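You operate a simulated robot arm through the tools that you are given. There is no shell and no other tool.

You run a simulated robot arm. Do the job below in one go: nothing can be reset, and whatever is moved stays where it is left.

TASK
Tip the blue cup of buttons back into the white tub and put the lid on.
Fine: none spilt; the empty cup ends on the desk's shelf end.

It is judged by the outcome, as a careful person would: the job done as asked, and still so three seconds after it is handed in. It fails if anything else is knocked over, pushed out of place, dropped, spilled or broken. A push-on lid holds only when it is set on centred and level and pressed home; a screw cap is set on level and turned clockwise until tight.

THE ROBOT
A 7-joint arm with a two-finger parallel gripper, fixed in place. Base frame: the origin is on the floor under the middle of its stand, x ahead of it, y to its left, z up. Lengths are in m, angles in degrees, forces in N, time in s.
It reaches about 1.372 m from its shoulder. Its first joint turns from -149.0 to 149.0 degrees. Payload 3.43 kg.
The TCP is the grasp point between the finger pads, 0.03 m short of the fingertips. In the tool frame z runs along the fingers and y along their closing line. The gripper opens to 0.094 m. The fingers are 0.028 m wide and 0.01 m thick; the gripper's body (0.05 by 0.096 m) begins 0.055 m behind the TCP.
Orientation is that of the tool frame in the base frame, as a unit quaternion [x, y, z, w]. With the fingers straight down and closing along the base's y, the tool's x points along the base's -x, its y along +y and its z along -z.

THE INTERFACE
- The arm moves only by the tool arm_command. Its argument "moves" is a list that holds one entry, the list of rows, each a list of 7 numbers: the turn, a rotation vector about the base's x, y, z in degrees, then the shift along the base's x, y, z in m, then the finger opening in m, from 0 to 0.094. In form: [[[wx, wy, wz, dx, dy, dz, gripper], ...]]. A call has 1 to 20 rows; each row shifts and turns the commanded pose from where the row before left it. A row lasts 0.2 s, in which the tool goes at most 0.05 m and 8.6 degrees; a call with a longer step from one row to the next is refused whole, and so is a gripper value outside its range. Where a pose cannot be reached the arm comes as near as it can. A force on the tool above 40 N (or 10 N above the force at the start of the call, whichever is more), or a blocked arm, ends the call early, and 0.2 s more pass. The fingers move at their own pace (about 0.045 m/s each) and stop on an object; they squeeze with about 24 N. The grip force told is the motor's: it shows also when the fingers shut on nothing. Time passes only in rows, and 0.2 s behind the last, so rows that do not move let the fingers close. The reply holds the time, the measured pose of the TCP, the force on the tool along the base axes, the opening and the grip force, in the units named above and with some noise, with the torque about the TCP (base axes, N m) and any sound that the robot's microphone picked up, and new pictures: "show" is both (left out), scene, wrist or none.
- Cameras (640 x 400 px; columns grow to the right, rows downward): "scene" is fixed at [0.4007, -0.4992, 1.4796]; the picture's right is [-0.61, 0.79, 0.00], its down [0.75, 0.57, -0.33] and it looks along [-0.26, -0.20, -0.94] (base axes); focal length 246 px, centre (320, 200). "wrist" rides on the gripper at [0.076, 0.014, -0.103] in the tool frame; the picture's right is [-0.18, 0.98, 0.00], its down [-0.75, -0.14, -0.64] and it looks along [-0.63, -0.12, 0.77] (tool axes); focal length 243 px, centre (320, 200). There is no depth. A picture from a camera that has moved, and an enlarged one, comes with that camera's place and axes in the base frame and with its lens.
- zoom(camera, box): a new picture of the part [left, top, right, bottom] of that camera's present view, enlarged. It takes no simulated time.
- hand_in(): hands the job in; it is judged then, once.

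Places have to be worked out from the pictures, the camera data and where the tool is seen. Open the gripper and draw the arm clear of the work before you hand the job in, unless the task says otherwise.

The tools are called after ">>>" by a JSON object that holds its "api" and its "payload". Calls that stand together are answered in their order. arm_command: Moves the arm, as the interface text tells. Its arguments: {"type":"object","properties":{"moves":{"type":"array","items":{"type":"array","items":{"type":"array","items":{"type":"number"}}}},"show":{"type":"string","enum":["both","scene","wrist","none"]}},"required":["moves"]} The other tools are called the same way: zoom (camera, box) takes an enlarged picture of a part of a camera's view; hand_in () hands the job in.

At the start:

```text
time_s: 0.0
ee_pos: [0.2504, -0.0011, 0.4321]
ee_rot: [0.002, 0.957, 0.0, -0.292]
contact_force: [0.0, -0.7, 0.5]
moment: [0.02, 0.02, 0.01]
finger_gap: 0.094
grip_force: 0.0
```

scene: 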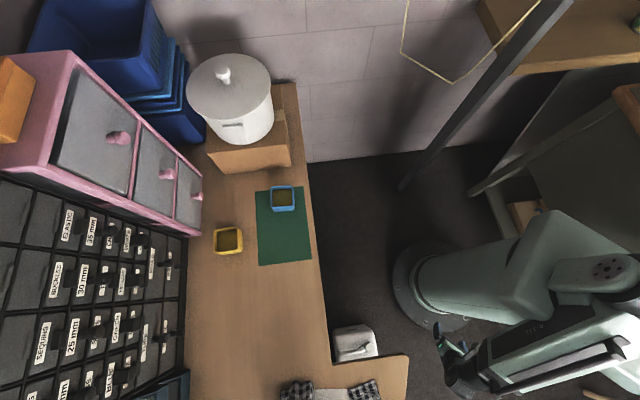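
wrist: 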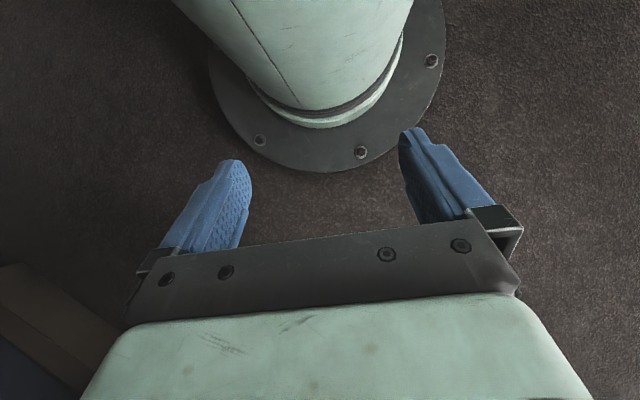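

The scene picture shows a desk with a blue cup on a green mat, a yellow container, a white lidded pot on a wooden box, and drawers. I'll zoom in before moving anything, to tell what is what.

>>> {"api": "zoom", "payload": {"camera": "scene", "box": [180, 40, 330, 140]}}

>>> {"api": "zoom", "payload": {"camera": "scene", "box": [190, 160, 340, 280]}}

>>> {"api": "zoom", "payload": {"camera": "scene", "box": [180, 280, 420, 400]}}

>>> {"api": "zoom", "payload": {"camera": "scene", "box": [460, 0, 640, 240]}}

>>> {"api": "zoom", "payload": {"camera": "scene", "box": [0, 40, 220, 240]}}

```text
4.00 times, centred on (255, 90) of scene
camera zoom: at [0.4007, -0.4992, 1.4796], right [-0.61, 0.79, 0.0], down [0.75, 0.57, -0.33], along [-0.26, -0.2, -0.94], focal length 985 px, centre (580, 640)
```

zoom: 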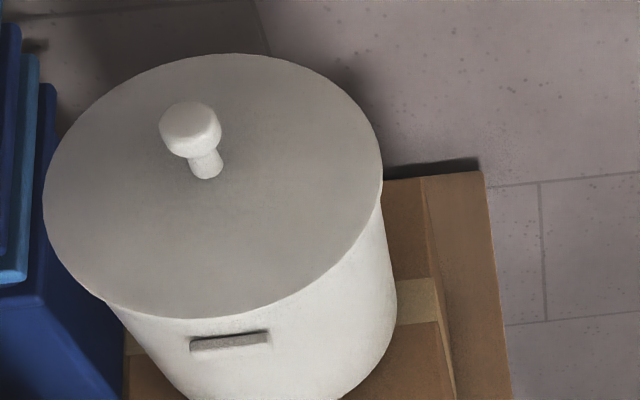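

```text
3.33 times, centred on (265, 220) of scene
camera zoom: at [0.4007, -0.4992, 1.4796], right [-0.61, 0.79, 0.0], down [0.75, 0.57, -0.33], along [-0.26, -0.2, -0.94], focal length 821 px, centre (503, 133)
```

zoom: 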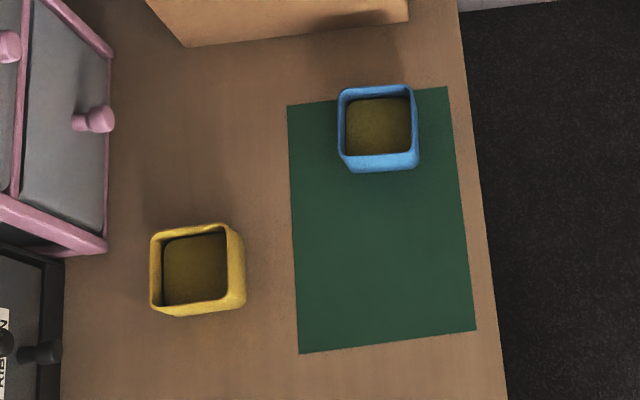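

```text
2.67 times, centred on (300, 340) of scene
camera zoom: at [0.4007, -0.4992, 1.4796], right [-0.61, 0.79, 0.0], down [0.75, 0.57, -0.33], along [-0.26, -0.2, -0.94], focal length 657 px, centre (373, -173)
```

zoom: 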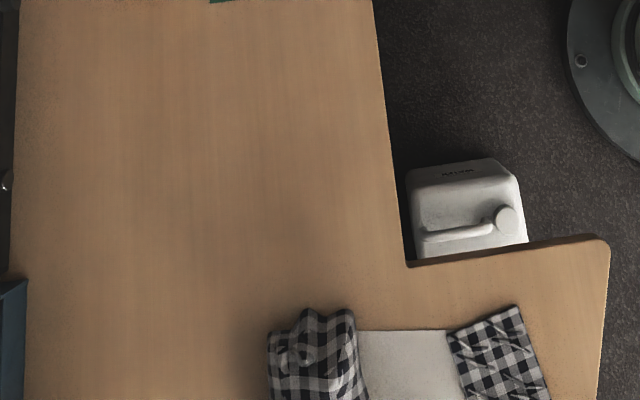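

```text
1.67 times, centred on (550, 120) of scene
camera zoom: at [0.4007, -0.4992, 1.4796], right [-0.61, 0.79, 0.0], down [0.75, 0.57, -0.33], along [-0.26, -0.2, -0.94], focal length 410 px, centre (-63, 333)
```

zoom: 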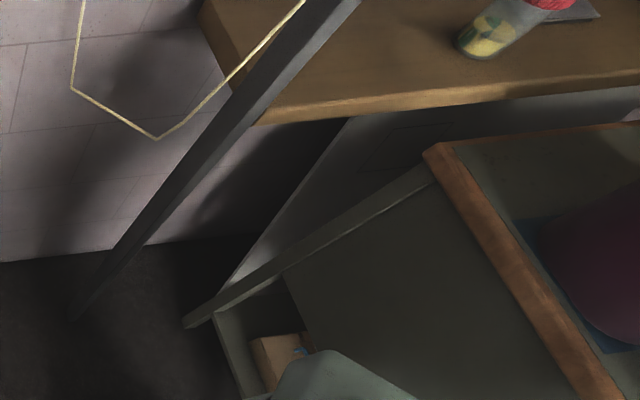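

```text
2.00 times, centred on (110, 140) of scene
camera zoom: at [0.4007, -0.4992, 1.4796], right [-0.61, 0.79, 0.0], down [0.75, 0.57, -0.33], along [-0.26, -0.2, -0.94], focal length 492 px, centre (740, 320)
```

zoom: 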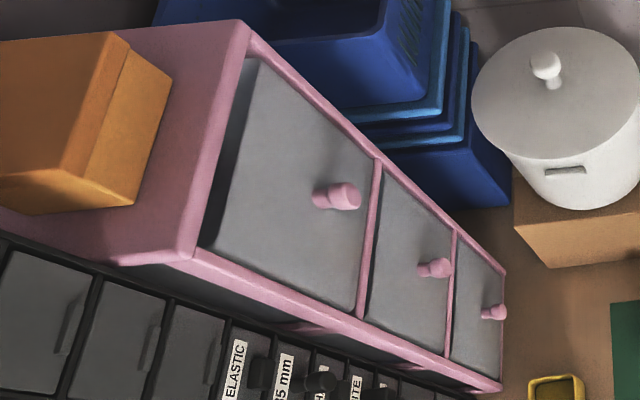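

The lidded white pot stands on a cardboard box at the far-left end. A blue and a yellow square cup, both with olive contents, stand on the desk, and the desk lies on the arm's right (-y). I'll raise the tool, point it down and swing it towards -y well inside the desk edge, to look with the wrist camera.

>>> {"api": "arm_command", "payload": {"moves": [[[0, -8.5, 0, 0.03, 0, 0.038, 0.094], [0, -8.5, 0, 0.03, 0, 0.038, 0.094], [0, -8.5, 0, 0.03, 0, 0.038, 0.094], [0, -8.5, 0, 0.03, 0, 0.038, 0.094], [0, 0, 0, 0, 0, 0.05, 0.094], [0, 0, 0, 0, 0, 0.05, 0.094], [0, 0, 0, 0, 0, 0.05, 0.094], [0, 0, 0, 0, 0, 0.05, 0.094], [0, 0, -7.5, -0.0032, -0.0483, 0, 0.094], [0, 0, -7.5, -0.0094, -0.0475, 0, 0.094], [0, 0, -7.5, -0.0156, -0.0458, 0, 0.094], [0, 0, -7.5, -0.0214, -0.0434, 0, 0.094], [0, 0, -7.5, -0.0269, -0.0402, 0, 0.094], [0, 0, -7.5, -0.0319, -0.0364, 0, 0.094], [0, 0, -7.5, -0.0364, -0.0319, 0, 0.094], [0, 0, -7.5, -0.0402, -0.0269, 0, 0.094]]], "show": "both"}}

```text
time_s: 2.2
ee_pos: [0.5309, -0.0881, 0.6665]
ee_rot: [0.128, 0.992, 0.011, 0.001]
contact_force: [2.0, 43.5, 11.4]
moment: [-2.91, -0.02, 0.14]
finger_gap: 0.0704
grip_force: 0.1
out of reach, approached as far as the arm can: row 1, 2, 3, 4, 5, 6, 7, 8, 11
stopped in row 11: the force on the tool passed its limit at 60 N (the readings are from after the stop); the commanded pose is now the measured one
camera wrist: at [0.46, -0.0584, 0.7684], right [0.43, 0.9, 0.02], down [0.69, -0.34, 0.64], along [0.58, -0.26, -0.77], focal length 243 px, centre (320, 200)
```

scene: 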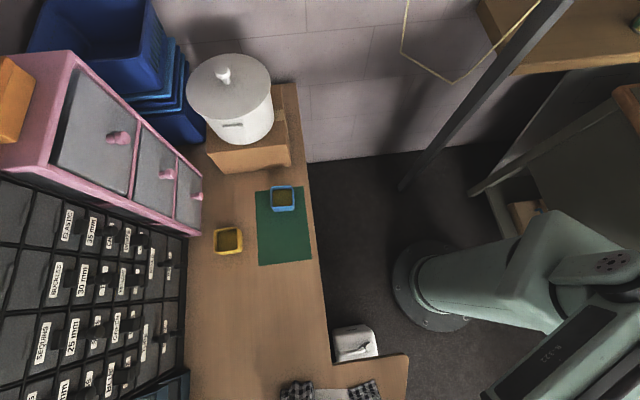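
wrist: 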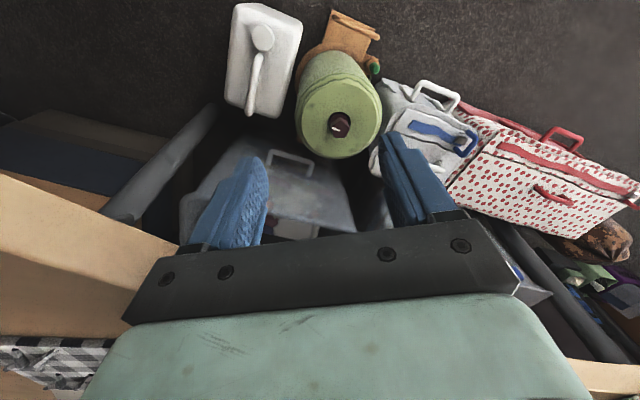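

The first rows were out of reach this close to the base, so the tool went out to x≈0.53, and a finger met the end edge of the desk's return at about (0.53, -0.14), top near z 0.72. I'll back off towards +y first, then rise well above desk height.

>>> {"api": "arm_command", "payload": {"moves": [[[0, 0, 0, 0, 0.02, 0, 0.094], [0, 0, 0, 0, 0.03, 0, 0.094], [0, 0, 0, 0, 0, 0.03, 0.094], [0, 0, 0, 0, 0, 0.05, 0.094], [0, 0, 0, 0, 0, 0.05, 0.094], [0, 0, 0, 0, 0, 0.05, 0.094], [0, 0, 0, 0, 0, 0.05, 0.094], [0, 0, 0, 0, 0, 0.05, 0.094]]], "show": "both"}}

```text
time_s: 4.0
ee_pos: [0.5533, -0.0445, 0.9423]
ee_rot: [0.128, 0.992, 0.007, 0.001]
contact_force: [-0.3, 0.2, -0.3]
moment: [0.0, -0.01, -0.01]
finger_gap: 0.094
grip_force: 0.0
out of reach, approached as far as the arm can: row 1, 2, 3, 4
camera wrist: at [0.4842, -0.0135, 1.0445], right [0.43, 0.9, 0.02], down [0.69, -0.34, 0.64], along [0.58, -0.26, -0.77], focal length 243 px, centre (320, 200)
```

scene: 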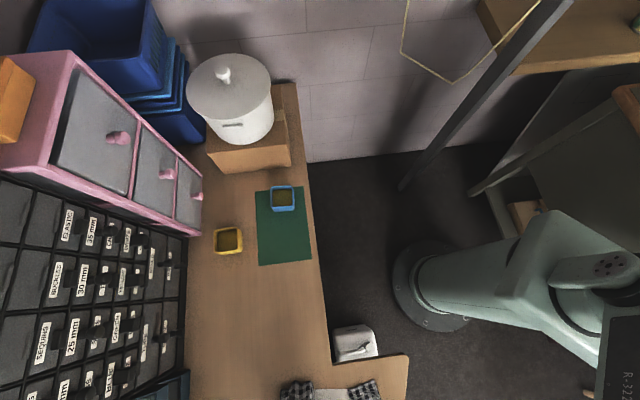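
wrist: 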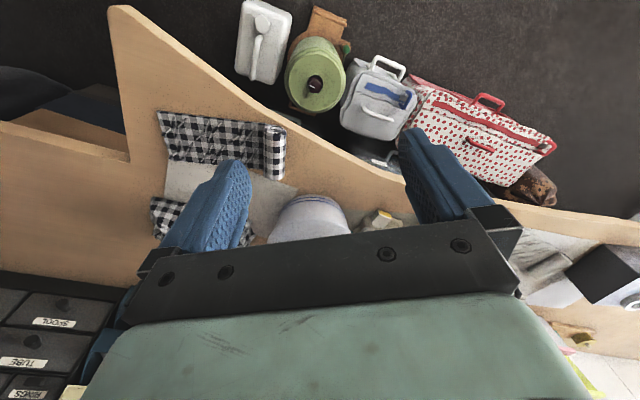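

The tool is clear at z 0.94, and the wrist picture shows more of the desk, including something white behind the cloths. I'll zoom on it.

>>> {"api": "zoom", "payload": {"camera": "wrist", "box": [140, 90, 440, 260]}}

>>> {"api": "zoom", "payload": {"camera": "wrist", "box": [480, 190, 640, 400]}}

```text
2.13 times, centred on (290, 175) of wrist
camera zoom: at [0.4842, -0.0135, 1.0445], right [0.43, 0.9, 0.02], down [0.69, -0.34, 0.64], along [0.58, -0.26, -0.77], focal length 518 px, centre (384, 253)
```

zoom: 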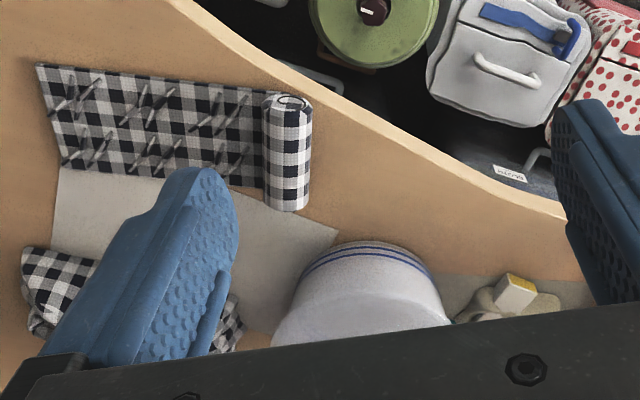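

```text
1.90 times, centred on (560, 295) of wrist
camera zoom: at [0.4842, -0.0135, 1.0445], right [0.43, 0.9, 0.02], down [0.69, -0.34, 0.64], along [0.58, -0.26, -0.77], focal length 462 px, centre (-137, 19)
```

zoom: 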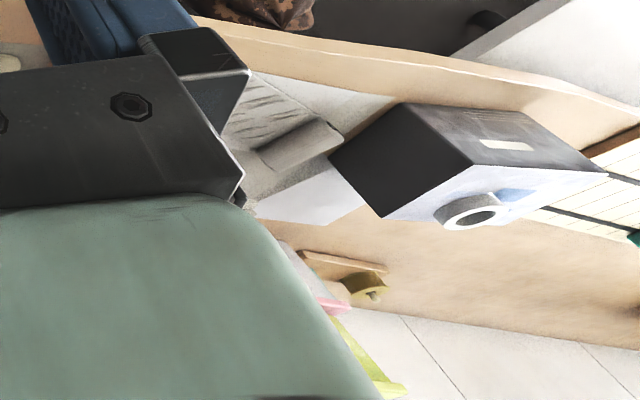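

There is a white tub with blue stripes standing on the desk behind the cloths, near (0.7, -0.13). I'll rise further so I can look down into it and over the rest of the desk.

>>> {"api": "arm_command", "payload": {"moves": [[[0, 0, 0, 0, 0, 0.05, 0.094], [0, 0, 0, 0, 0, 0.05, 0.094], [0, 0, 0, 0, 0, 0.05, 0.094], [0, 0, 0, 0, 0, 0.05, 0.094], [0, 0, 0, 0, 0, 0.05, 0.094], [0, 0, 0, 0, 0, 0.05, 0.094]]], "show": "both"}}

```text
time_s: 4.8
ee_pos: [0.5634, -0.0447, 1.0464]
ee_rot: [0.13, 0.991, 0.008, 0.01]
contact_force: [7.1, -0.9, -12.4]
moment: [-0.14, -0.04, -0.07]
finger_gap: 0.0939
grip_force: 0.1
out of reach, approached as far as the arm can: row 3
stopped in row 3: the force on the tool passed its limit at 46 N (the readings are from after the stop); the commanded pose is now the measured one
camera wrist: at [0.4903, -0.0147, 1.1469], right [0.43, 0.9, 0.02], down [0.68, -0.34, 0.65], along [0.6, -0.27, -0.76], focal length 243 px, centre (320, 200)
```

scene: 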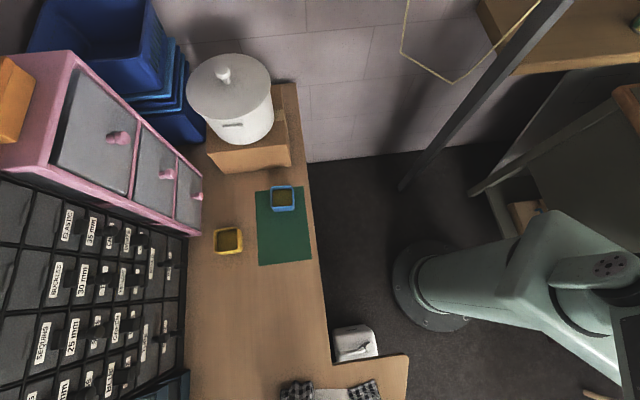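
wrist: 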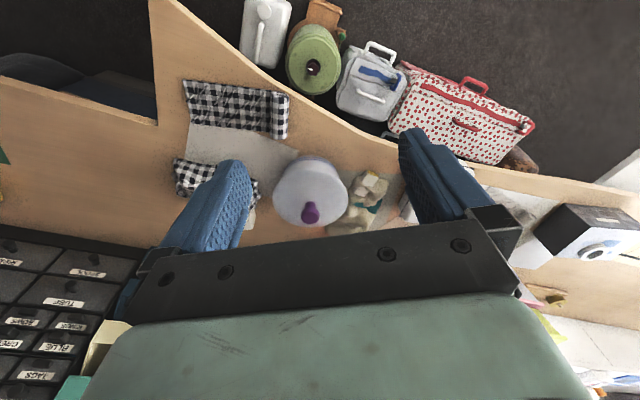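

Something above stopped the rise at z≈1.05, with a force pushing the tool down. The white tub is now seen from above with a purple thing on it, so I'll zoom there and along the desk.

>>> {"api": "zoom", "payload": {"camera": "wrist", "box": [160, 70, 420, 240]}}

>>> {"api": "zoom", "payload": {"camera": "wrist", "box": [480, 150, 640, 400]}}

>>> {"api": "zoom", "payload": {"camera": "wrist", "box": [0, 130, 160, 400]}}

>>> {"api": "zoom", "payload": {"camera": "scene", "box": [480, 200, 640, 400]}}

```text
2.35 times, centred on (290, 155) of wrist
camera zoom: at [0.4903, -0.0147, 1.1469], right [0.43, 0.9, 0.02], down [0.68, -0.34, 0.65], along [0.6, -0.27, -0.76], focal length 571 px, centre (391, 306)
```

zoom: 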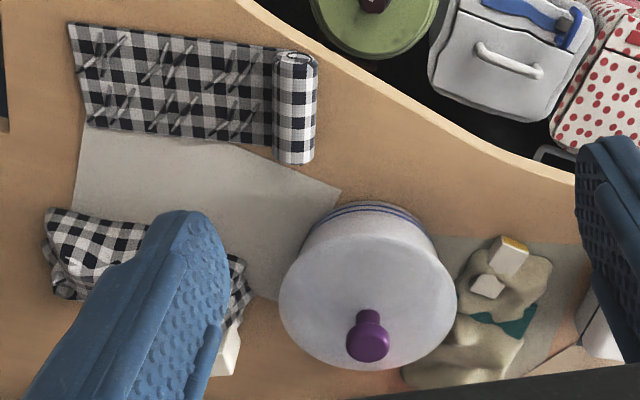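

```text
1.60 times, centred on (560, 275) of wrist
camera zoom: at [0.4903, -0.0147, 1.1469], right [0.43, 0.9, 0.02], down [0.68, -0.34, 0.65], along [0.6, -0.27, -0.76], focal length 388 px, centre (-64, 80)
```

zoom: 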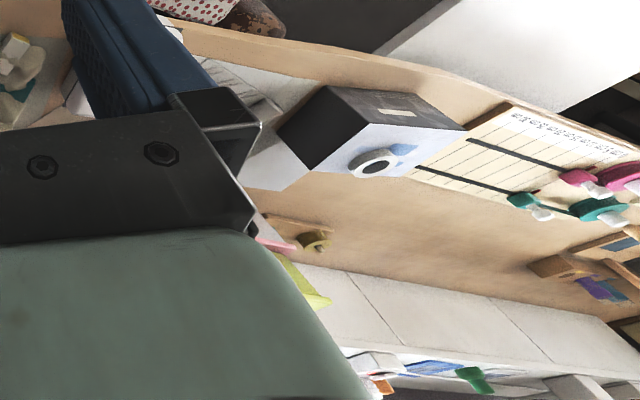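

```text
1.48 times, centred on (80, 265) of wrist
camera zoom: at [0.4903, -0.0147, 1.1469], right [0.43, 0.9, 0.02], down [0.68, -0.34, 0.65], along [0.6, -0.27, -0.76], focal length 359 px, centre (676, 104)
```

zoom: 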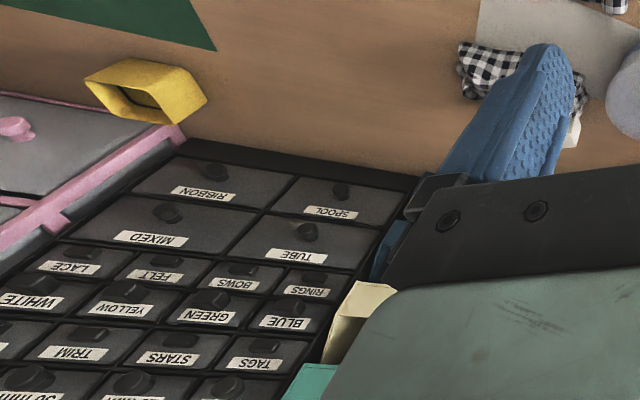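

```text
2.00 times, centred on (560, 300) of scene
camera zoom: at [0.4007, -0.4992, 1.4796], right [-0.61, 0.79, 0.0], down [0.75, 0.57, -0.33], along [-0.26, -0.2, -0.94], focal length 492 px, centre (-160, 0)
```

zoom: 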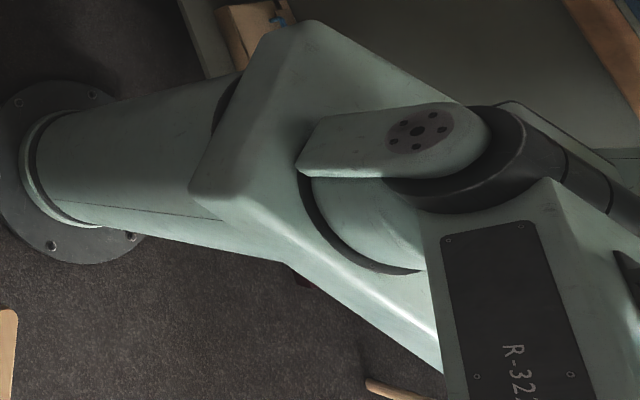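

The big white tub with blue stripes near (0.72, -0.13) has a purple-knobbed lid sitting on it, and the other white pot has its own white-knobbed lid, so I need to see which is meant and where the shelf is. I'll come down a little and turn the wrist in place to the left, to look along the desk that way.

>>> {"api": "arm_command", "payload": {"moves": [[[0, 0, 0, -0.01, 0, -0.03, 0.094], [0, 0, 8.5, 0, 0, -0.02, 0.094], [0, 0, 8.5, 0, 0, 0, 0.094], [0, 0, 8.5, 0, 0, 0, 0.094], [0, 0, 8.5, 0, 0, 0, 0.094], [0, 0, 8.5, 0, 0, 0, 0.094], [0, 0, 8.5, 0, 0, 0, 0.094]]], "show": "both"}}

```text
time_s: 6.4
ee_pos: [0.5524, -0.0448, 0.9965]
ee_rot: [-0.311, 0.95, 0.011, 0.005]
contact_force: [-0.6, -0.6, 0.5]
moment: [0.0, -0.01, 0.0]
finger_gap: 0.0937
grip_force: 0.0
camera wrist: at [0.4821, -0.0827, 1.0971], right [-0.43, 0.9, 0.02], down [0.69, 0.32, 0.65], along [0.58, 0.3, -0.76], focal length 243 px, centre (320, 200)
```

scene: 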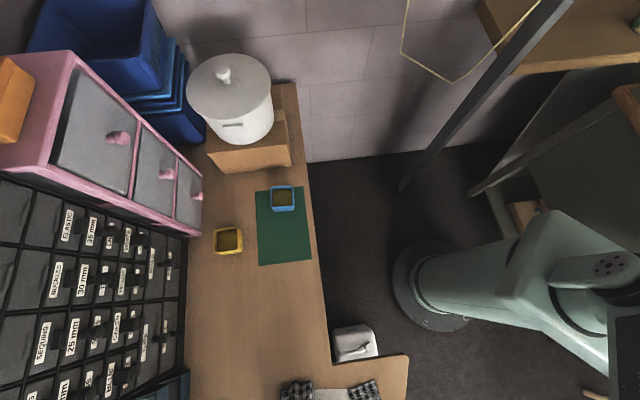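
wrist: 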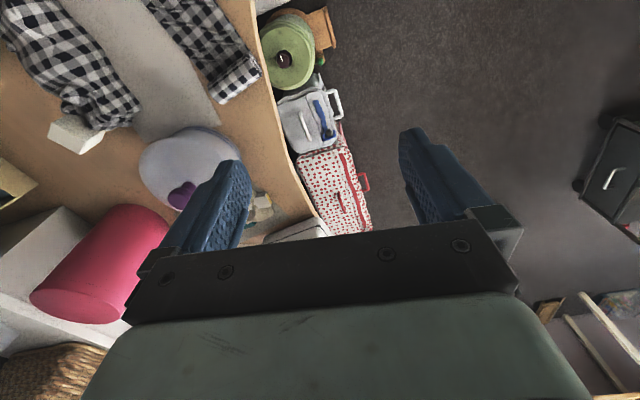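

Now the left part of the view shows the tub with the purple knob, a pink cylinder and a pale shelf with a basket. I'll zoom on that side.

>>> {"api": "zoom", "payload": {"camera": "wrist", "box": [0, 0, 340, 220]}}

>>> {"api": "zoom", "payload": {"camera": "wrist", "box": [0, 150, 200, 400]}}

>>> {"api": "zoom", "payload": {"camera": "wrist", "box": [480, 80, 640, 400]}}

```text
1.82 times, centred on (170, 110) of wrist
camera zoom: at [0.4821, -0.0827, 1.0971], right [-0.43, 0.9, 0.02], down [0.69, 0.32, 0.65], along [0.58, 0.3, -0.76], focal length 441 px, centre (593, 364)
```

zoom: 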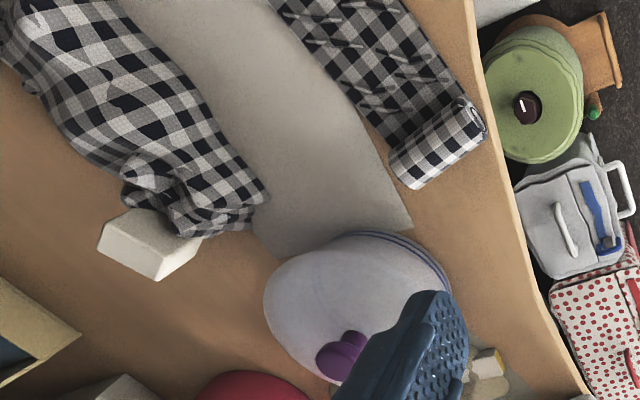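

```text
1.60 times, centred on (100, 275) of wrist
camera zoom: at [0.4821, -0.0827, 1.0971], right [-0.43, 0.9, 0.02], down [0.69, 0.32, 0.65], along [0.58, 0.3, -0.76], focal length 388 px, centre (672, 80)
```

zoom: 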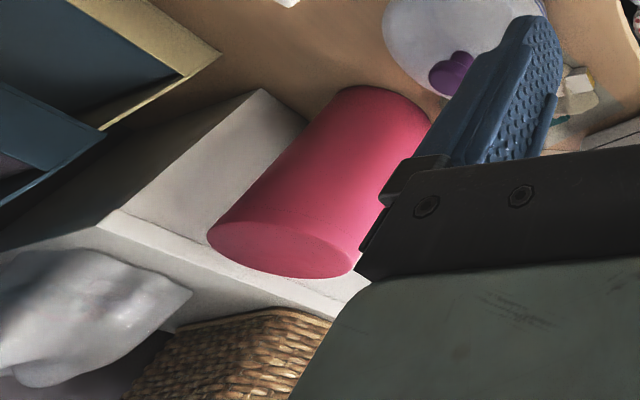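

```text
1.25 times, centred on (560, 240) of wrist
camera zoom: at [0.4821, -0.0827, 1.0971], right [-0.43, 0.9, 0.02], down [0.69, 0.32, 0.65], along [0.58, 0.3, -0.76], focal length 303 px, centre (20, 150)
```

zoom: 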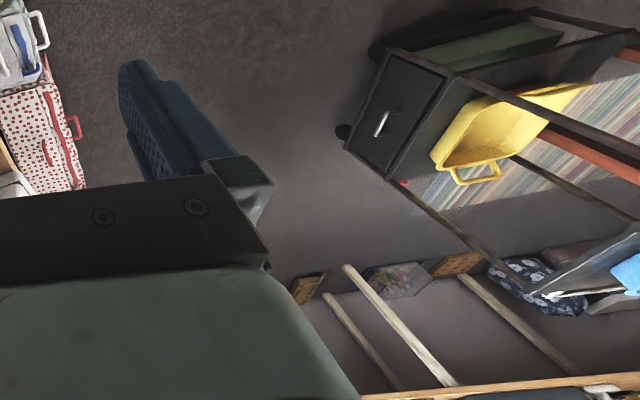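

The desk has clutter on this side: a pink cylinder, a pale box or shelf and a basket by the wall. Next I'll swing the view the other way, towards -y, to look at the blue cup, the mat and the pot end.

>>> {"api": "arm_command", "payload": {"moves": [[[0, 0, -8.4, -0.008, -0.022, 0, 0.094], [0, 0, -8.4, -0.008, -0.022, 0, 0.094], [0, 0, -8.4, -0.008, -0.022, 0, 0.094], [0, 0, -8.4, -0.008, -0.022, 0, 0.094], [0, 0, -8.4, -0.008, -0.022, 0, 0.094], [0, 0, -8.4, -0.008, -0.022, 0, 0.094], [0, 0, -8.4, -0.008, -0.022, 0, 0.094], [0, 0, -8.4, -0.008, -0.022, 0, 0.094], [0, 0, -8.4, -0.008, -0.022, 0, 0.094], [0, 0, -8.4, -0.008, -0.022, 0, 0.094], [0, 0, -8.4, -0.008, -0.022, 0, 0.094], [0, 0, -8.4, -0.008, -0.022, 0, 0.094], [0, 0, -8.4, -0.008, -0.022, 0, 0.094]]], "show": "both"}}

```text
time_s: 9.2
ee_pos: [0.4485, -0.3311, 0.9957]
ee_rot: [0.596, 0.803, 0.002, 0.013]
contact_force: [-0.7, 0.7, 0.1]
moment: [0.03, 0.02, -0.01]
finger_gap: 0.0938
grip_force: 0.1
camera wrist: at [0.4384, -0.2546, 1.097], right [0.99, 0.11, 0.02], down [0.07, -0.76, 0.65], along [0.09, -0.65, -0.76], focal length 243 px, centre (320, 200)
```

scene: 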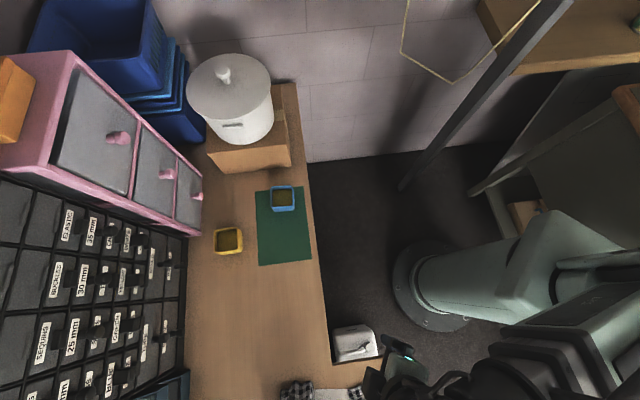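
wrist: 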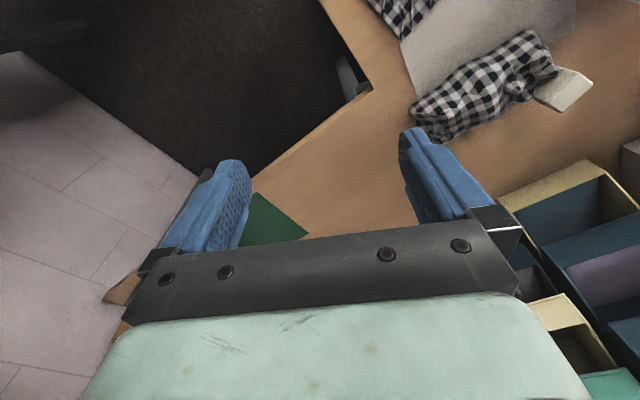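

The desk's notch, cloths and mat edge are in view, but the gripper hides the far part. I'll tilt the tool outward towards -y so the camera sees the mat, cup and pot.

>>> {"api": "arm_command", "payload": {"moves": [[[-8.5, 0, 0, 0, 0.01, 0, 0.094], [-8.5, 0, 0, 0, 0.01, 0, 0.094], [-8.5, 0, 0, 0, 0.01, 0, 0.094], [-8.5, 0, 0, 0, 0.01, 0, 0.094], [-6, 0, 0, 0, 0, 0, 0.094]]], "show": "wrist"}}

```text
time_s: 10.4
ee_pos: [0.4968, -0.314, 1.0162]
ee_rot: [0.554, 0.756, -0.273, 0.215]
contact_force: [-0.6, -0.6, 0.3]
moment: [-0.02, 0.03, 0.0]
finger_gap: 0.0942
grip_force: 0.1
out of reach, approached as far as the arm can: row 2, 3, 4, 5
camera wrist: at [0.486, -0.1912, 1.0435], right [0.99, 0.1, -0.06], down [0.07, -0.16, 0.98], along [0.09, -0.98, -0.16], focal length 243 px, centre (320, 200)
```

wrist: 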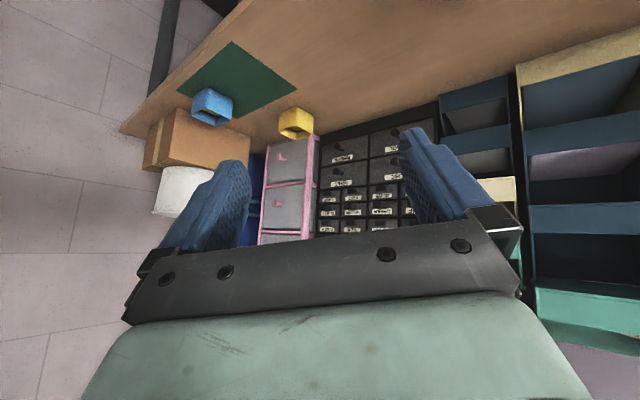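

With the tool tilted the camera looks along the desk (picture upside down): the mat, blue cup, yellow cup, cardboard box, white pot, pink and black drawers, and at right a shelf unit. I'll zoom in.

>>> {"api": "zoom", "payload": {"camera": "wrist", "box": [100, 30, 340, 250]}}

>>> {"api": "zoom", "payload": {"camera": "wrist", "box": [420, 20, 640, 240]}}

```text
1.82 times, centred on (220, 140) of wrist
camera zoom: at [0.486, -0.1912, 1.0435], right [0.99, 0.1, -0.06], down [0.07, -0.16, 0.98], along [0.09, -0.98, -0.16], focal length 441 px, centre (502, 309)
```

zoom: 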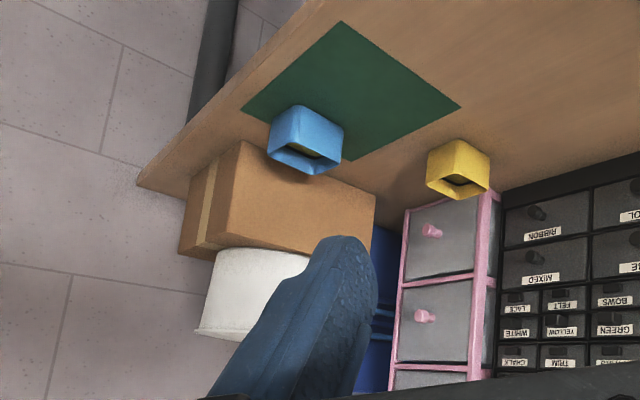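

```text
1.82 times, centred on (530, 130) of wrist
camera zoom: at [0.486, -0.1912, 1.0435], right [0.99, 0.1, -0.06], down [0.07, -0.16, 0.98], along [0.09, -0.98, -0.16], focal length 441 px, centre (-62, 327)
```

zoom: 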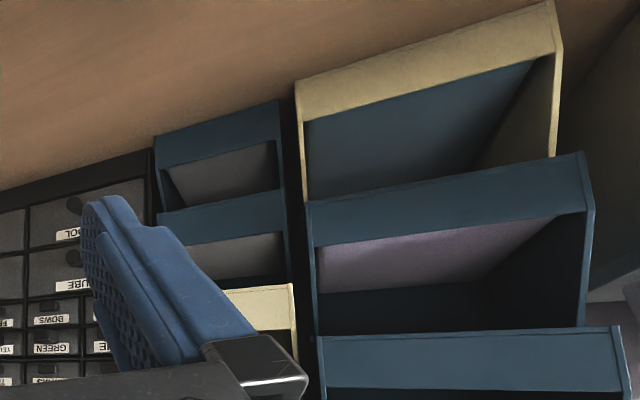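

The shelf unit and drawers stand along the back of the desk, and the wall is at the pot end. Before choosing, I'll look at the other (+y) end of the desk and more closely at the striped tub.

>>> {"api": "arm_command", "payload": {"moves": [[[8.0, 0, 0, 0, 0, 0, 0.094], [8.0, 0, 0, 0, 0, 0, 0.094], [8.0, 0, 0, 0, 0, 0, 0.094], [8.0, 0, 0, 0, 0, 0, 0.094], [8.0, 0, 0, 0, 0, 0, 0.094], [0, 0, 8.5, 0.002, 0.035, 0, 0.094], [0, 0, 8.5, 0.002, 0.035, 0, 0.094], [0, 0, 8.5, 0.002, 0.035, 0, 0.094], [0, 0, 8.5, 0.002, 0.035, 0, 0.094], [0, 0, 8.5, 0.002, 0.035, 0, 0.094], [0, 0, 8.5, 0.002, 0.035, 0, 0.094], [0, 0, 8.5, 0.002, 0.035, 0, 0.094], [0, 0, 8.5, 0.002, 0.035, 0, 0.094], [0, 0, 8.5, 0.002, 0.035, 0, 0.094], [0, 0, 8.5, 0.002, 0.035, 0, 0.094], [0, 0, 8.5, 0.002, 0.035, 0, 0.094]]], "show": "wrist"}}

```text
time_s: 13.0
ee_pos: [0.5115, -0.0794, 1.0167]
ee_rot: [0.139, 0.99, 0.008, 0.015]
contact_force: [2.3, -3.1, -5.1]
moment: [0.16, -0.22, 0.2]
finger_gap: 0.094
grip_force: 0.0
stopped in row 12: the force on the tool passed its limit at 46 N (the readings are from after the stop); the commanded pose is now the measured one
camera wrist: at [0.44, -0.0466, 1.1165], right [0.45, 0.89, 0.02], down [0.67, -0.35, 0.66], along [0.6, -0.28, -0.75], focal length 243 px, centre (320, 200)
```

wrist: 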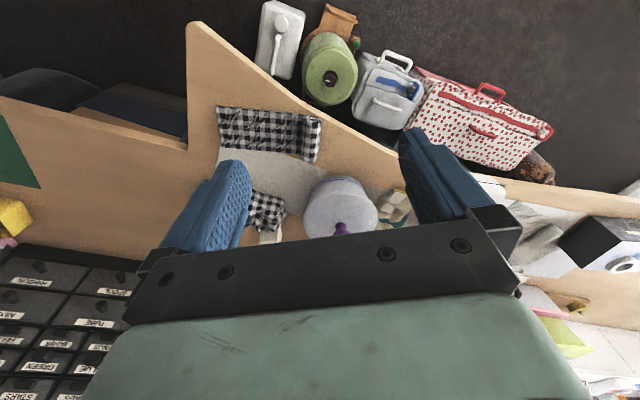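

The tool was stopped again by a push from above at about z 1.02 near (0.51, -0.08), so something hangs over that spot. I'll drop 5 cm and keep to that height there, then turn the view left.

>>> {"api": "arm_command", "payload": {"moves": [[[0, 0, 0, 0, 0, -0.03, 0.094], [0, 0, 0, 0, 0, -0.03, 0.094], [0, 0, 8.5, 0.005, 0.03, 0, 0.094], [0, 0, 8.5, 0.005, 0.03, 0, 0.094], [0, 0, 8.5, 0.005, 0.03, 0, 0.094], [0, 0, 8.5, 0.005, 0.03, 0, 0.094], [0, 0, 8.5, 0.005, 0.03, 0, 0.094], [0, 0, 8.5, 0.005, 0.03, 0, 0.094]]], "show": "both"}}

```text
time_s: 14.8
ee_pos: [0.5596, 0.0984, 0.9617]
ee_rot: [-0.302, 0.953, 0.013, 0.008]
contact_force: [0.0, -0.7, -0.1]
moment: [-0.01, 0.02, 0.0]
finger_gap: 0.094
grip_force: 0.0
out of reach, approached as far as the arm can: row 1, 2
camera wrist: at [0.4881, 0.0624, 1.0623], right [-0.42, 0.91, 0.02], down [0.69, 0.3, 0.66], along [0.59, 0.29, -0.75], focal length 243 px, centre (320, 200)
```

scene: 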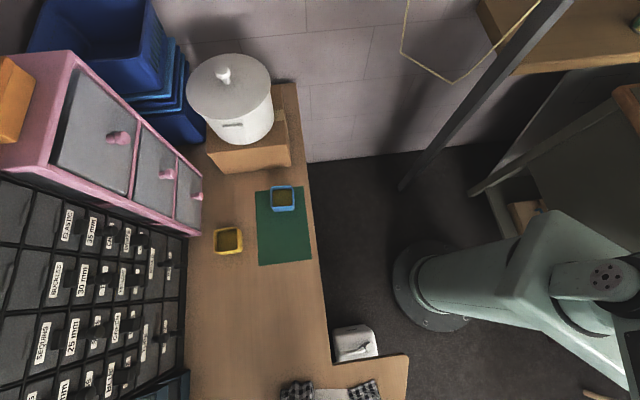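
wrist: 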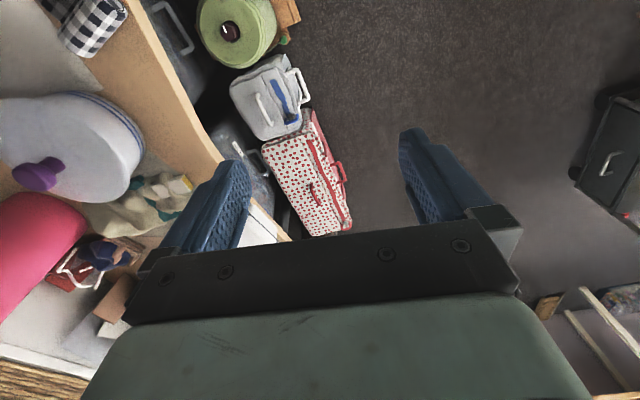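

The knob of the striped tub's lid triangulates to about (0.77, -0.16, 0.82), the desk top to about z 0.73, and the pot on the box to about (0.16, -0.98) with its lid near z 0.98. I'll turn to face ahead and tilt the view up to see the back of the desk and its +y end.

>>> {"api": "arm_command", "payload": {"moves": [[[0, 0, -6, 0.01, 0, 0, 0.094], [0, 0, -6, 0.01, 0, 0, 0.094], [2.4, -8.1, 0, 0.02, 0.005, 0, 0.094], [2.4, -8.1, 0, 0.02, 0.005, 0, 0.094], [2.4, -8.1, 0, 0.02, 0.005, 0, 0.094], [2.4, -8.1, 0, 0.02, 0.005, 0, 0.094]]], "show": "wrist"}}

```text
time_s: 16.2
ee_pos: [0.6585, 0.1186, 0.9616]
ee_rot: [-0.193, 0.933, 0.037, 0.3]
contact_force: [0.0, 0.3, 0.1]
moment: [-0.04, 0.0, -0.02]
finger_gap: 0.094
grip_force: 0.0
camera wrist: at [0.5407, 0.0848, 1.0008], right [-0.24, 0.97, 0.06], down [0.26, 0.01, 0.96], along [0.93, 0.25, -0.26], focal length 243 px, centre (320, 200)
```

wrist: 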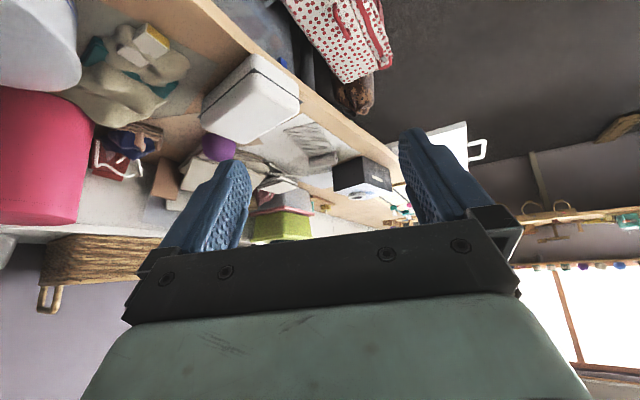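

>>> {"api": "zoom", "payload": {"camera": "wrist", "box": [0, 0, 240, 200]}}

>>> {"api": "zoom", "payload": {"camera": "wrist", "box": [150, 30, 420, 250]}}

>>> {"api": "zoom", "payload": {"camera": "wrist", "box": [370, 90, 640, 400]}}

>>> {"api": "zoom", "payload": {"camera": "wrist", "box": [0, 160, 160, 360]}}

```text
2.00 times, centred on (120, 100) of wrist
camera zoom: at [0.5407, 0.0848, 1.0008], right [-0.24, 0.97, 0.06], down [0.26, 0.01, 0.96], along [0.93, 0.25, -0.26], focal length 485 px, centre (720, 400)
```

zoom: 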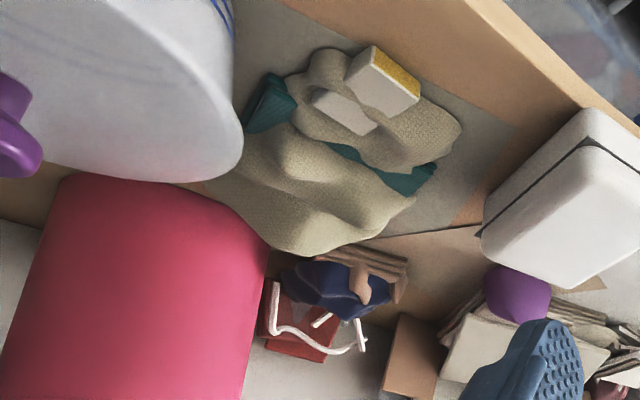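

```text
1.82 times, centred on (285, 140) of wrist
camera zoom: at [0.5407, 0.0848, 1.0008], right [-0.24, 0.97, 0.06], down [0.26, 0.01, 0.96], along [0.93, 0.25, -0.26], focal length 441 px, centre (384, 309)
```

zoom: 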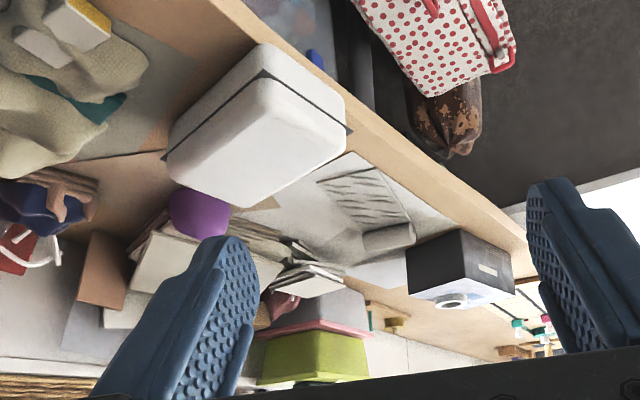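

```text
1.29 times, centred on (505, 245) of wrist
camera zoom: at [0.5407, 0.0848, 1.0008], right [-0.24, 0.97, 0.06], down [0.26, 0.01, 0.96], along [0.93, 0.25, -0.26], focal length 313 px, centre (81, 142)
```

zoom: 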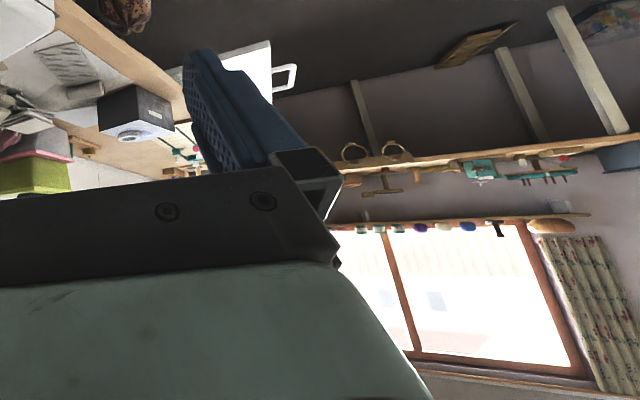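

```text
2.00 times, centred on (80, 260) of wrist
camera zoom: at [0.5407, 0.0848, 1.0008], right [-0.24, 0.97, 0.06], down [0.26, 0.01, 0.96], along [0.93, 0.25, -0.26], focal length 485 px, centre (800, 80)
```

zoom: 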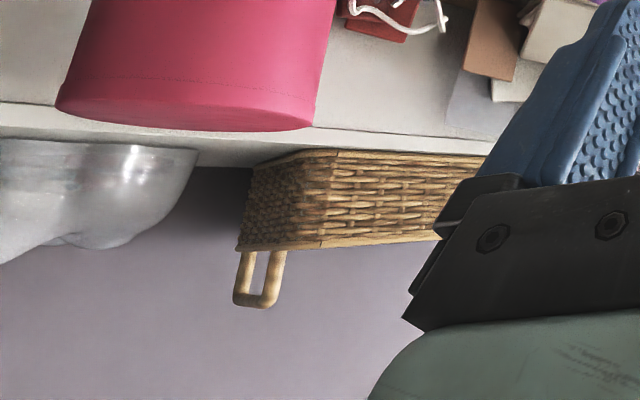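

The desk carries a pink cylinder, a fabric heap, a white case, books and a black box, and no other open white tub so far. I'll bring the tool upright and move over the striped tub at a safe height (tips above z 0.94) to check whether its lid is really on.

>>> {"api": "arm_command", "payload": {"moves": [[[-2.4, 8.1, 0, 0.0, -0.02, 0.005, 0.094], [-2.4, 8.1, 0, 0.0, -0.02, 0.005, 0.094], [-2.4, 8.1, 0, 0.0, -0.02, 0, 0.094], [-2.4, 8.1, 0, 0.0, -0.02, 0, 0.094], [0, 0, -7.7, 0.02, -0.035, 0, 0.094], [0, 0, -7.7, 0.02, -0.035, 0, 0.094], [0, 0, -7.7, 0.02, -0.035, 0, 0.094], [0, 0, 0, 0.02, -0.035, 0, 0.094], [0, 0, 0, 0.02, -0.035, 0, 0.094], [0, 0, 0, 0.02, -0.02, 0, 0.094]]], "show": "wrist"}}

```text
time_s: 18.4
ee_pos: [0.7794, -0.1572, 0.973]
ee_rot: [0.0, 1.0, 0.01, 0.013]
contact_force: [-0.2, -0.4, -0.3]
moment: [-0.02, -0.01, 0.0]
finger_gap: 0.0939
grip_force: 0.2
camera wrist: at [0.701, -0.1457, 1.0733], right [0.19, 0.98, 0.02], down [0.74, -0.15, 0.66], along [0.65, -0.1, -0.75], focal length 243 px, centre (320, 200)
```

wrist: 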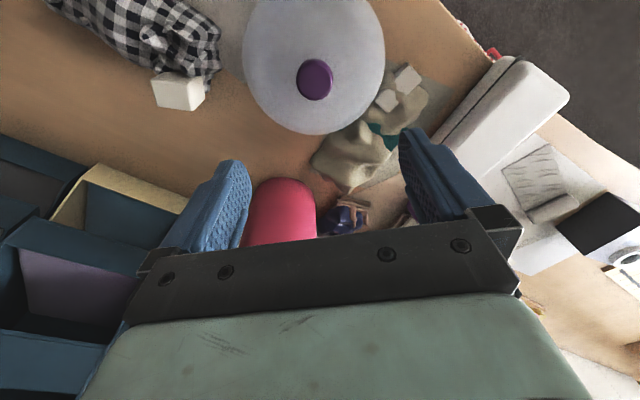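

>>> {"api": "zoom", "payload": {"camera": "wrist", "box": [220, 0, 440, 150]}}

>>> {"api": "zoom", "payload": {"camera": "wrist", "box": [120, 0, 260, 130]}}

>>> {"api": "zoom", "payload": {"camera": "wrist", "box": [0, 100, 200, 400]}}

>>> {"api": "zoom", "payload": {"camera": "wrist", "box": [420, 40, 640, 400]}}

```text
2.67 times, centred on (330, 75) of wrist
camera zoom: at [0.701, -0.1457, 1.0733], right [0.19, 0.98, 0.02], down [0.74, -0.15, 0.66], along [0.65, -0.1, -0.75], focal length 647 px, centre (293, 533)
```

zoom: 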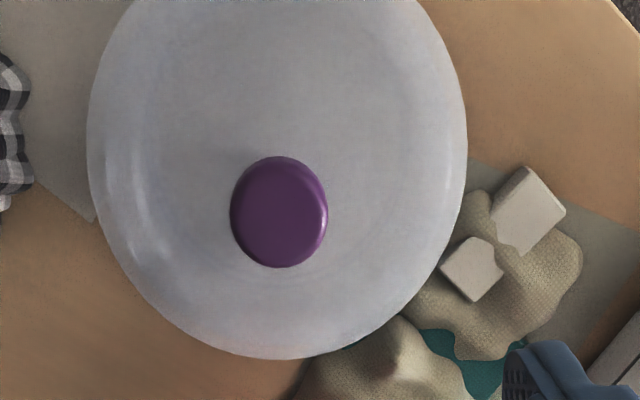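

```text
3.08 times, centred on (190, 65) of wrist
camera zoom: at [0.701, -0.1457, 1.0733], right [0.19, 0.98, 0.02], down [0.74, -0.15, 0.66], along [0.65, -0.1, -0.75], focal length 746 px, centre (720, 615)
```

zoom: 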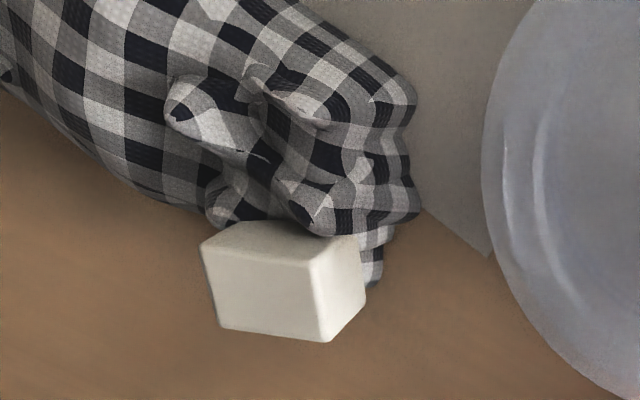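

```text
1.33 times, centred on (100, 250) of wrist
camera zoom: at [0.701, -0.1457, 1.0733], right [0.19, 0.98, 0.02], down [0.74, -0.15, 0.66], along [0.65, -0.1, -0.75], focal length 324 px, centre (613, 133)
```

zoom: 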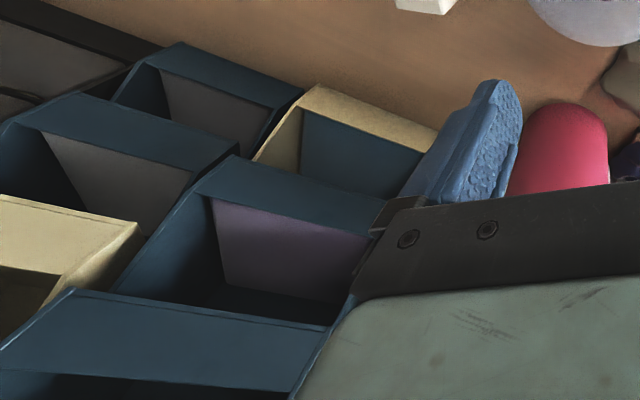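

```text
1.11 times, centred on (530, 220) of wrist
camera zoom: at [0.701, -0.1457, 1.0733], right [0.19, 0.98, 0.02], down [0.74, -0.15, 0.66], along [0.65, -0.1, -0.75], focal length 270 px, centre (87, 178)
```

zoom: 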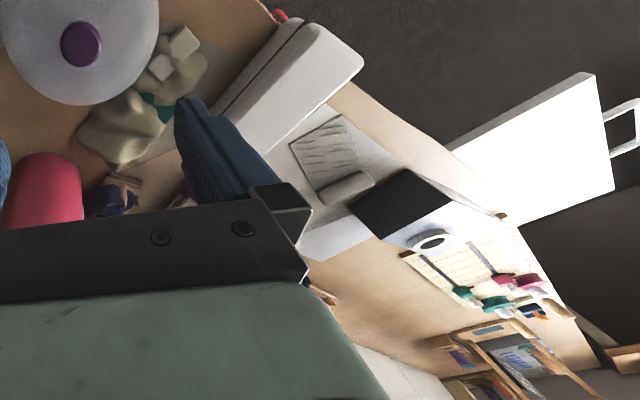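

The striped tub's lid sits level and centred at about (0.767, -0.157), with its purple knob topping out near z 0.83. Now I'll go and look closely at the white pot on the box, going back along the desk at the same height.

>>> {"api": "arm_command", "payload": {"moves": [[[0, 0, -5, -0.034, -0.03, 0, 0.094], [0, 0, -5, -0.034, -0.03, 0, 0.094], [0, 0, -5, -0.034, -0.03, 0, 0.094], [0, 0, -5, -0.034, -0.03, 0, 0.094], [0, 0, -5, -0.034, -0.03, 0, 0.094], [0, 0, -5, -0.034, -0.03, 0, 0.094], [0, 0, -5, -0.034, -0.03, 0, 0.094], [0, 0, -5, -0.034, -0.03, 0, 0.094], [0, 0, -5, -0.034, -0.03, 0, 0.094], [0, 0, -5, -0.034, -0.03, 0, 0.094], [0, 0, -5, -0.034, -0.03, 0, 0.094], [0, 0, -5, -0.034, -0.03, 0, 0.094], [0, 0, -5, -0.034, -0.03, 0, 0.094]]], "show": "both"}}

```text
time_s: 21.2
ee_pos: [0.3368, -0.5484, 0.9737]
ee_rot: [0.538, 0.843, 0.002, 0.015]
contact_force: [-0.6, -0.5, -0.3]
moment: [-0.02, 0.0, -0.01]
finger_gap: 0.0942
grip_force: 0.1
camera wrist: at [0.3147, -0.4726, 1.0739], right [0.97, 0.25, 0.02], down [0.17, -0.73, 0.66], along [0.18, -0.63, -0.75], focal length 243 px, centre (320, 200)
```

scene: 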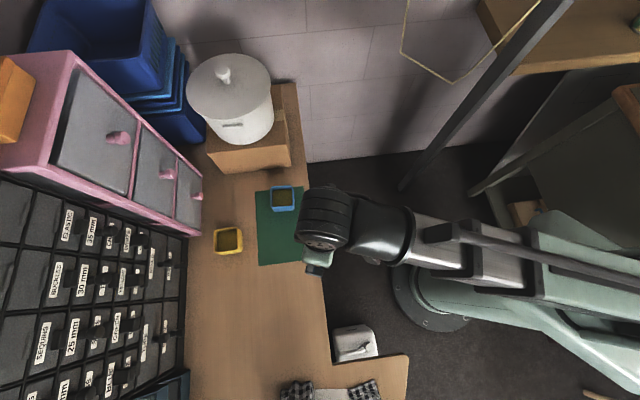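
wrist: 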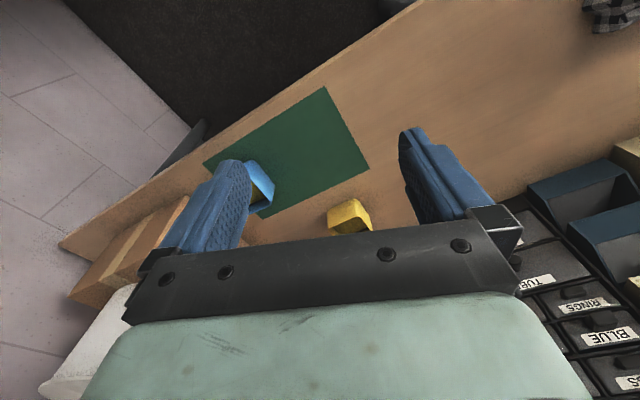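

The way is clear here. I'll rise to z≈1.2 and go over the white pot to look straight down at its lid.

>>> {"api": "arm_command", "payload": {"moves": [[[0, 0, 0, 0, 0, 0.05, 0.094], [0, 0, 0, 0, 0, 0.05, 0.094], [0, 0, 0, 0, 0, 0.05, 0.094], [0, 0, 0, 0, 0, 0.05, 0.094], [0, 0, 0, 0, 0, 0.03, 0.094], [0, 0, -1.5, -0.016, -0.04, 0, 0.094], [0, 0, -1.5, -0.016, -0.04, 0, 0.094], [0, 0, -1.5, -0.016, -0.04, 0, 0.094], [0, 0, -1.5, -0.016, -0.04, 0, 0.094], [0, 0, -1.5, -0.016, -0.04, 0, 0.094], [0, 0, -1.5, -0.016, -0.04, 0, 0.094], [0, 0, -1.5, -0.016, -0.04, 0, 0.094]]], "show": "both"}}

```text
time_s: 22.0
ee_pos: [0.3391, -0.5522, 1.1133]
ee_rot: [0.537, 0.843, -0.005, 0.024]
contact_force: [4.1, -7.1, -12.8]
moment: [-0.12, -0.02, -0.07]
finger_gap: 0.0937
grip_force: 0.0
out of reach, approached as far as the arm can: row 3, 4
stopped in row 4: the force on the tool passed its limit at 53 N (the readings are from after the stop); the commanded pose is now the measured one
camera wrist: at [0.3169, -0.4748, 1.2117], right [0.97, 0.25, 0.03], down [0.17, -0.72, 0.67], along [0.19, -0.65, -0.74], focal length 243 px, centre (320, 200)
```

scene: 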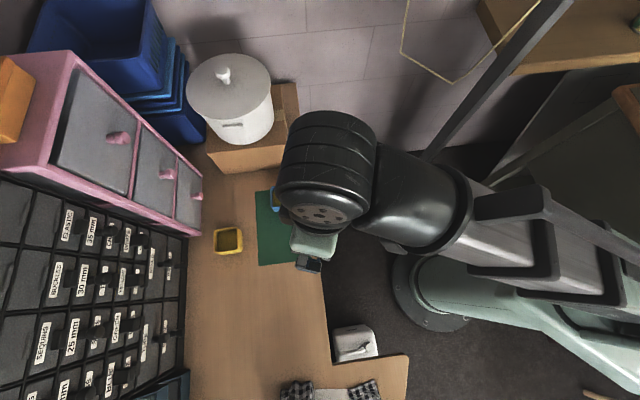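
wrist: 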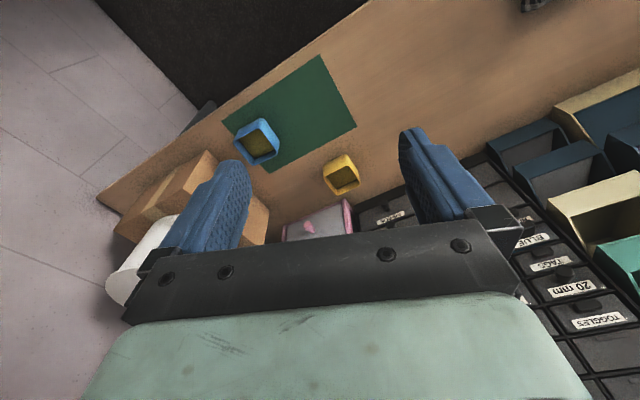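

Nothing is above the wrist in the scene picture, so the stops are the arm's own limit: it can't go higher this close to the base with the tool vertical. I'll go outward at this height and rise gently as the radius grows, keeping above the pot's knob.

>>> {"api": "arm_command", "payload": {"moves": [[[0, 0, 0, -0.015, -0.04, 0, 0.094], [0, 0, -1.5, -0.015, -0.04, 0.005, 0.094], [0, 0, -1.5, -0.015, -0.04, 0.015, 0.094], [0, 0, -1.5, -0.015, -0.04, 0.02, 0.094], [0, 0, -1.5, -0.015, -0.04, 0.02, 0.094], [0, 0, -1.5, -0.015, -0.04, 0.02, 0.094], [0, 0, -1.5, -0.015, -0.04, 0.01, 0.094], [0, 0, -1.5, -0.015, -0.04, 0, 0.094]]], "show": "both"}}

```text
time_s: 23.8
ee_pos: [0.219, -0.8728, 1.2041]
ee_rot: [0.612, 0.79, -0.006, 0.023]
contact_force: [-0.5, 0.9, 0.0]
moment: [-0.04, 0.01, -0.03]
finger_gap: 0.0939
grip_force: 0.1
camera wrist: at [0.211, -0.7925, 1.3031], right [1.0, 0.07, 0.03], down [0.03, -0.74, 0.67], along [0.07, -0.67, -0.74], focal length 243 px, centre (320, 200)
```

scene: 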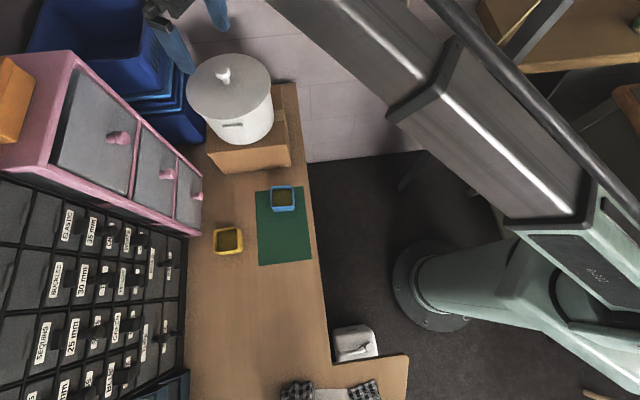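
wrist: 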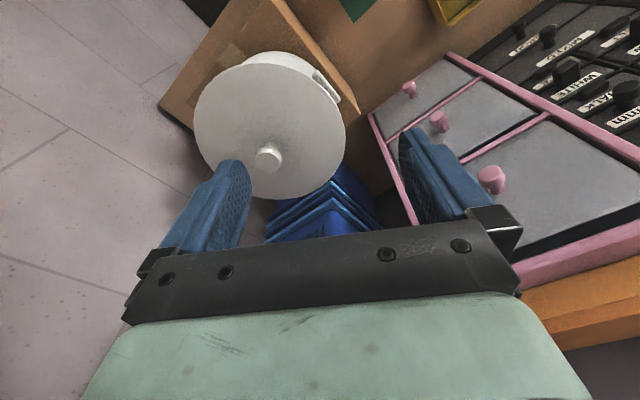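

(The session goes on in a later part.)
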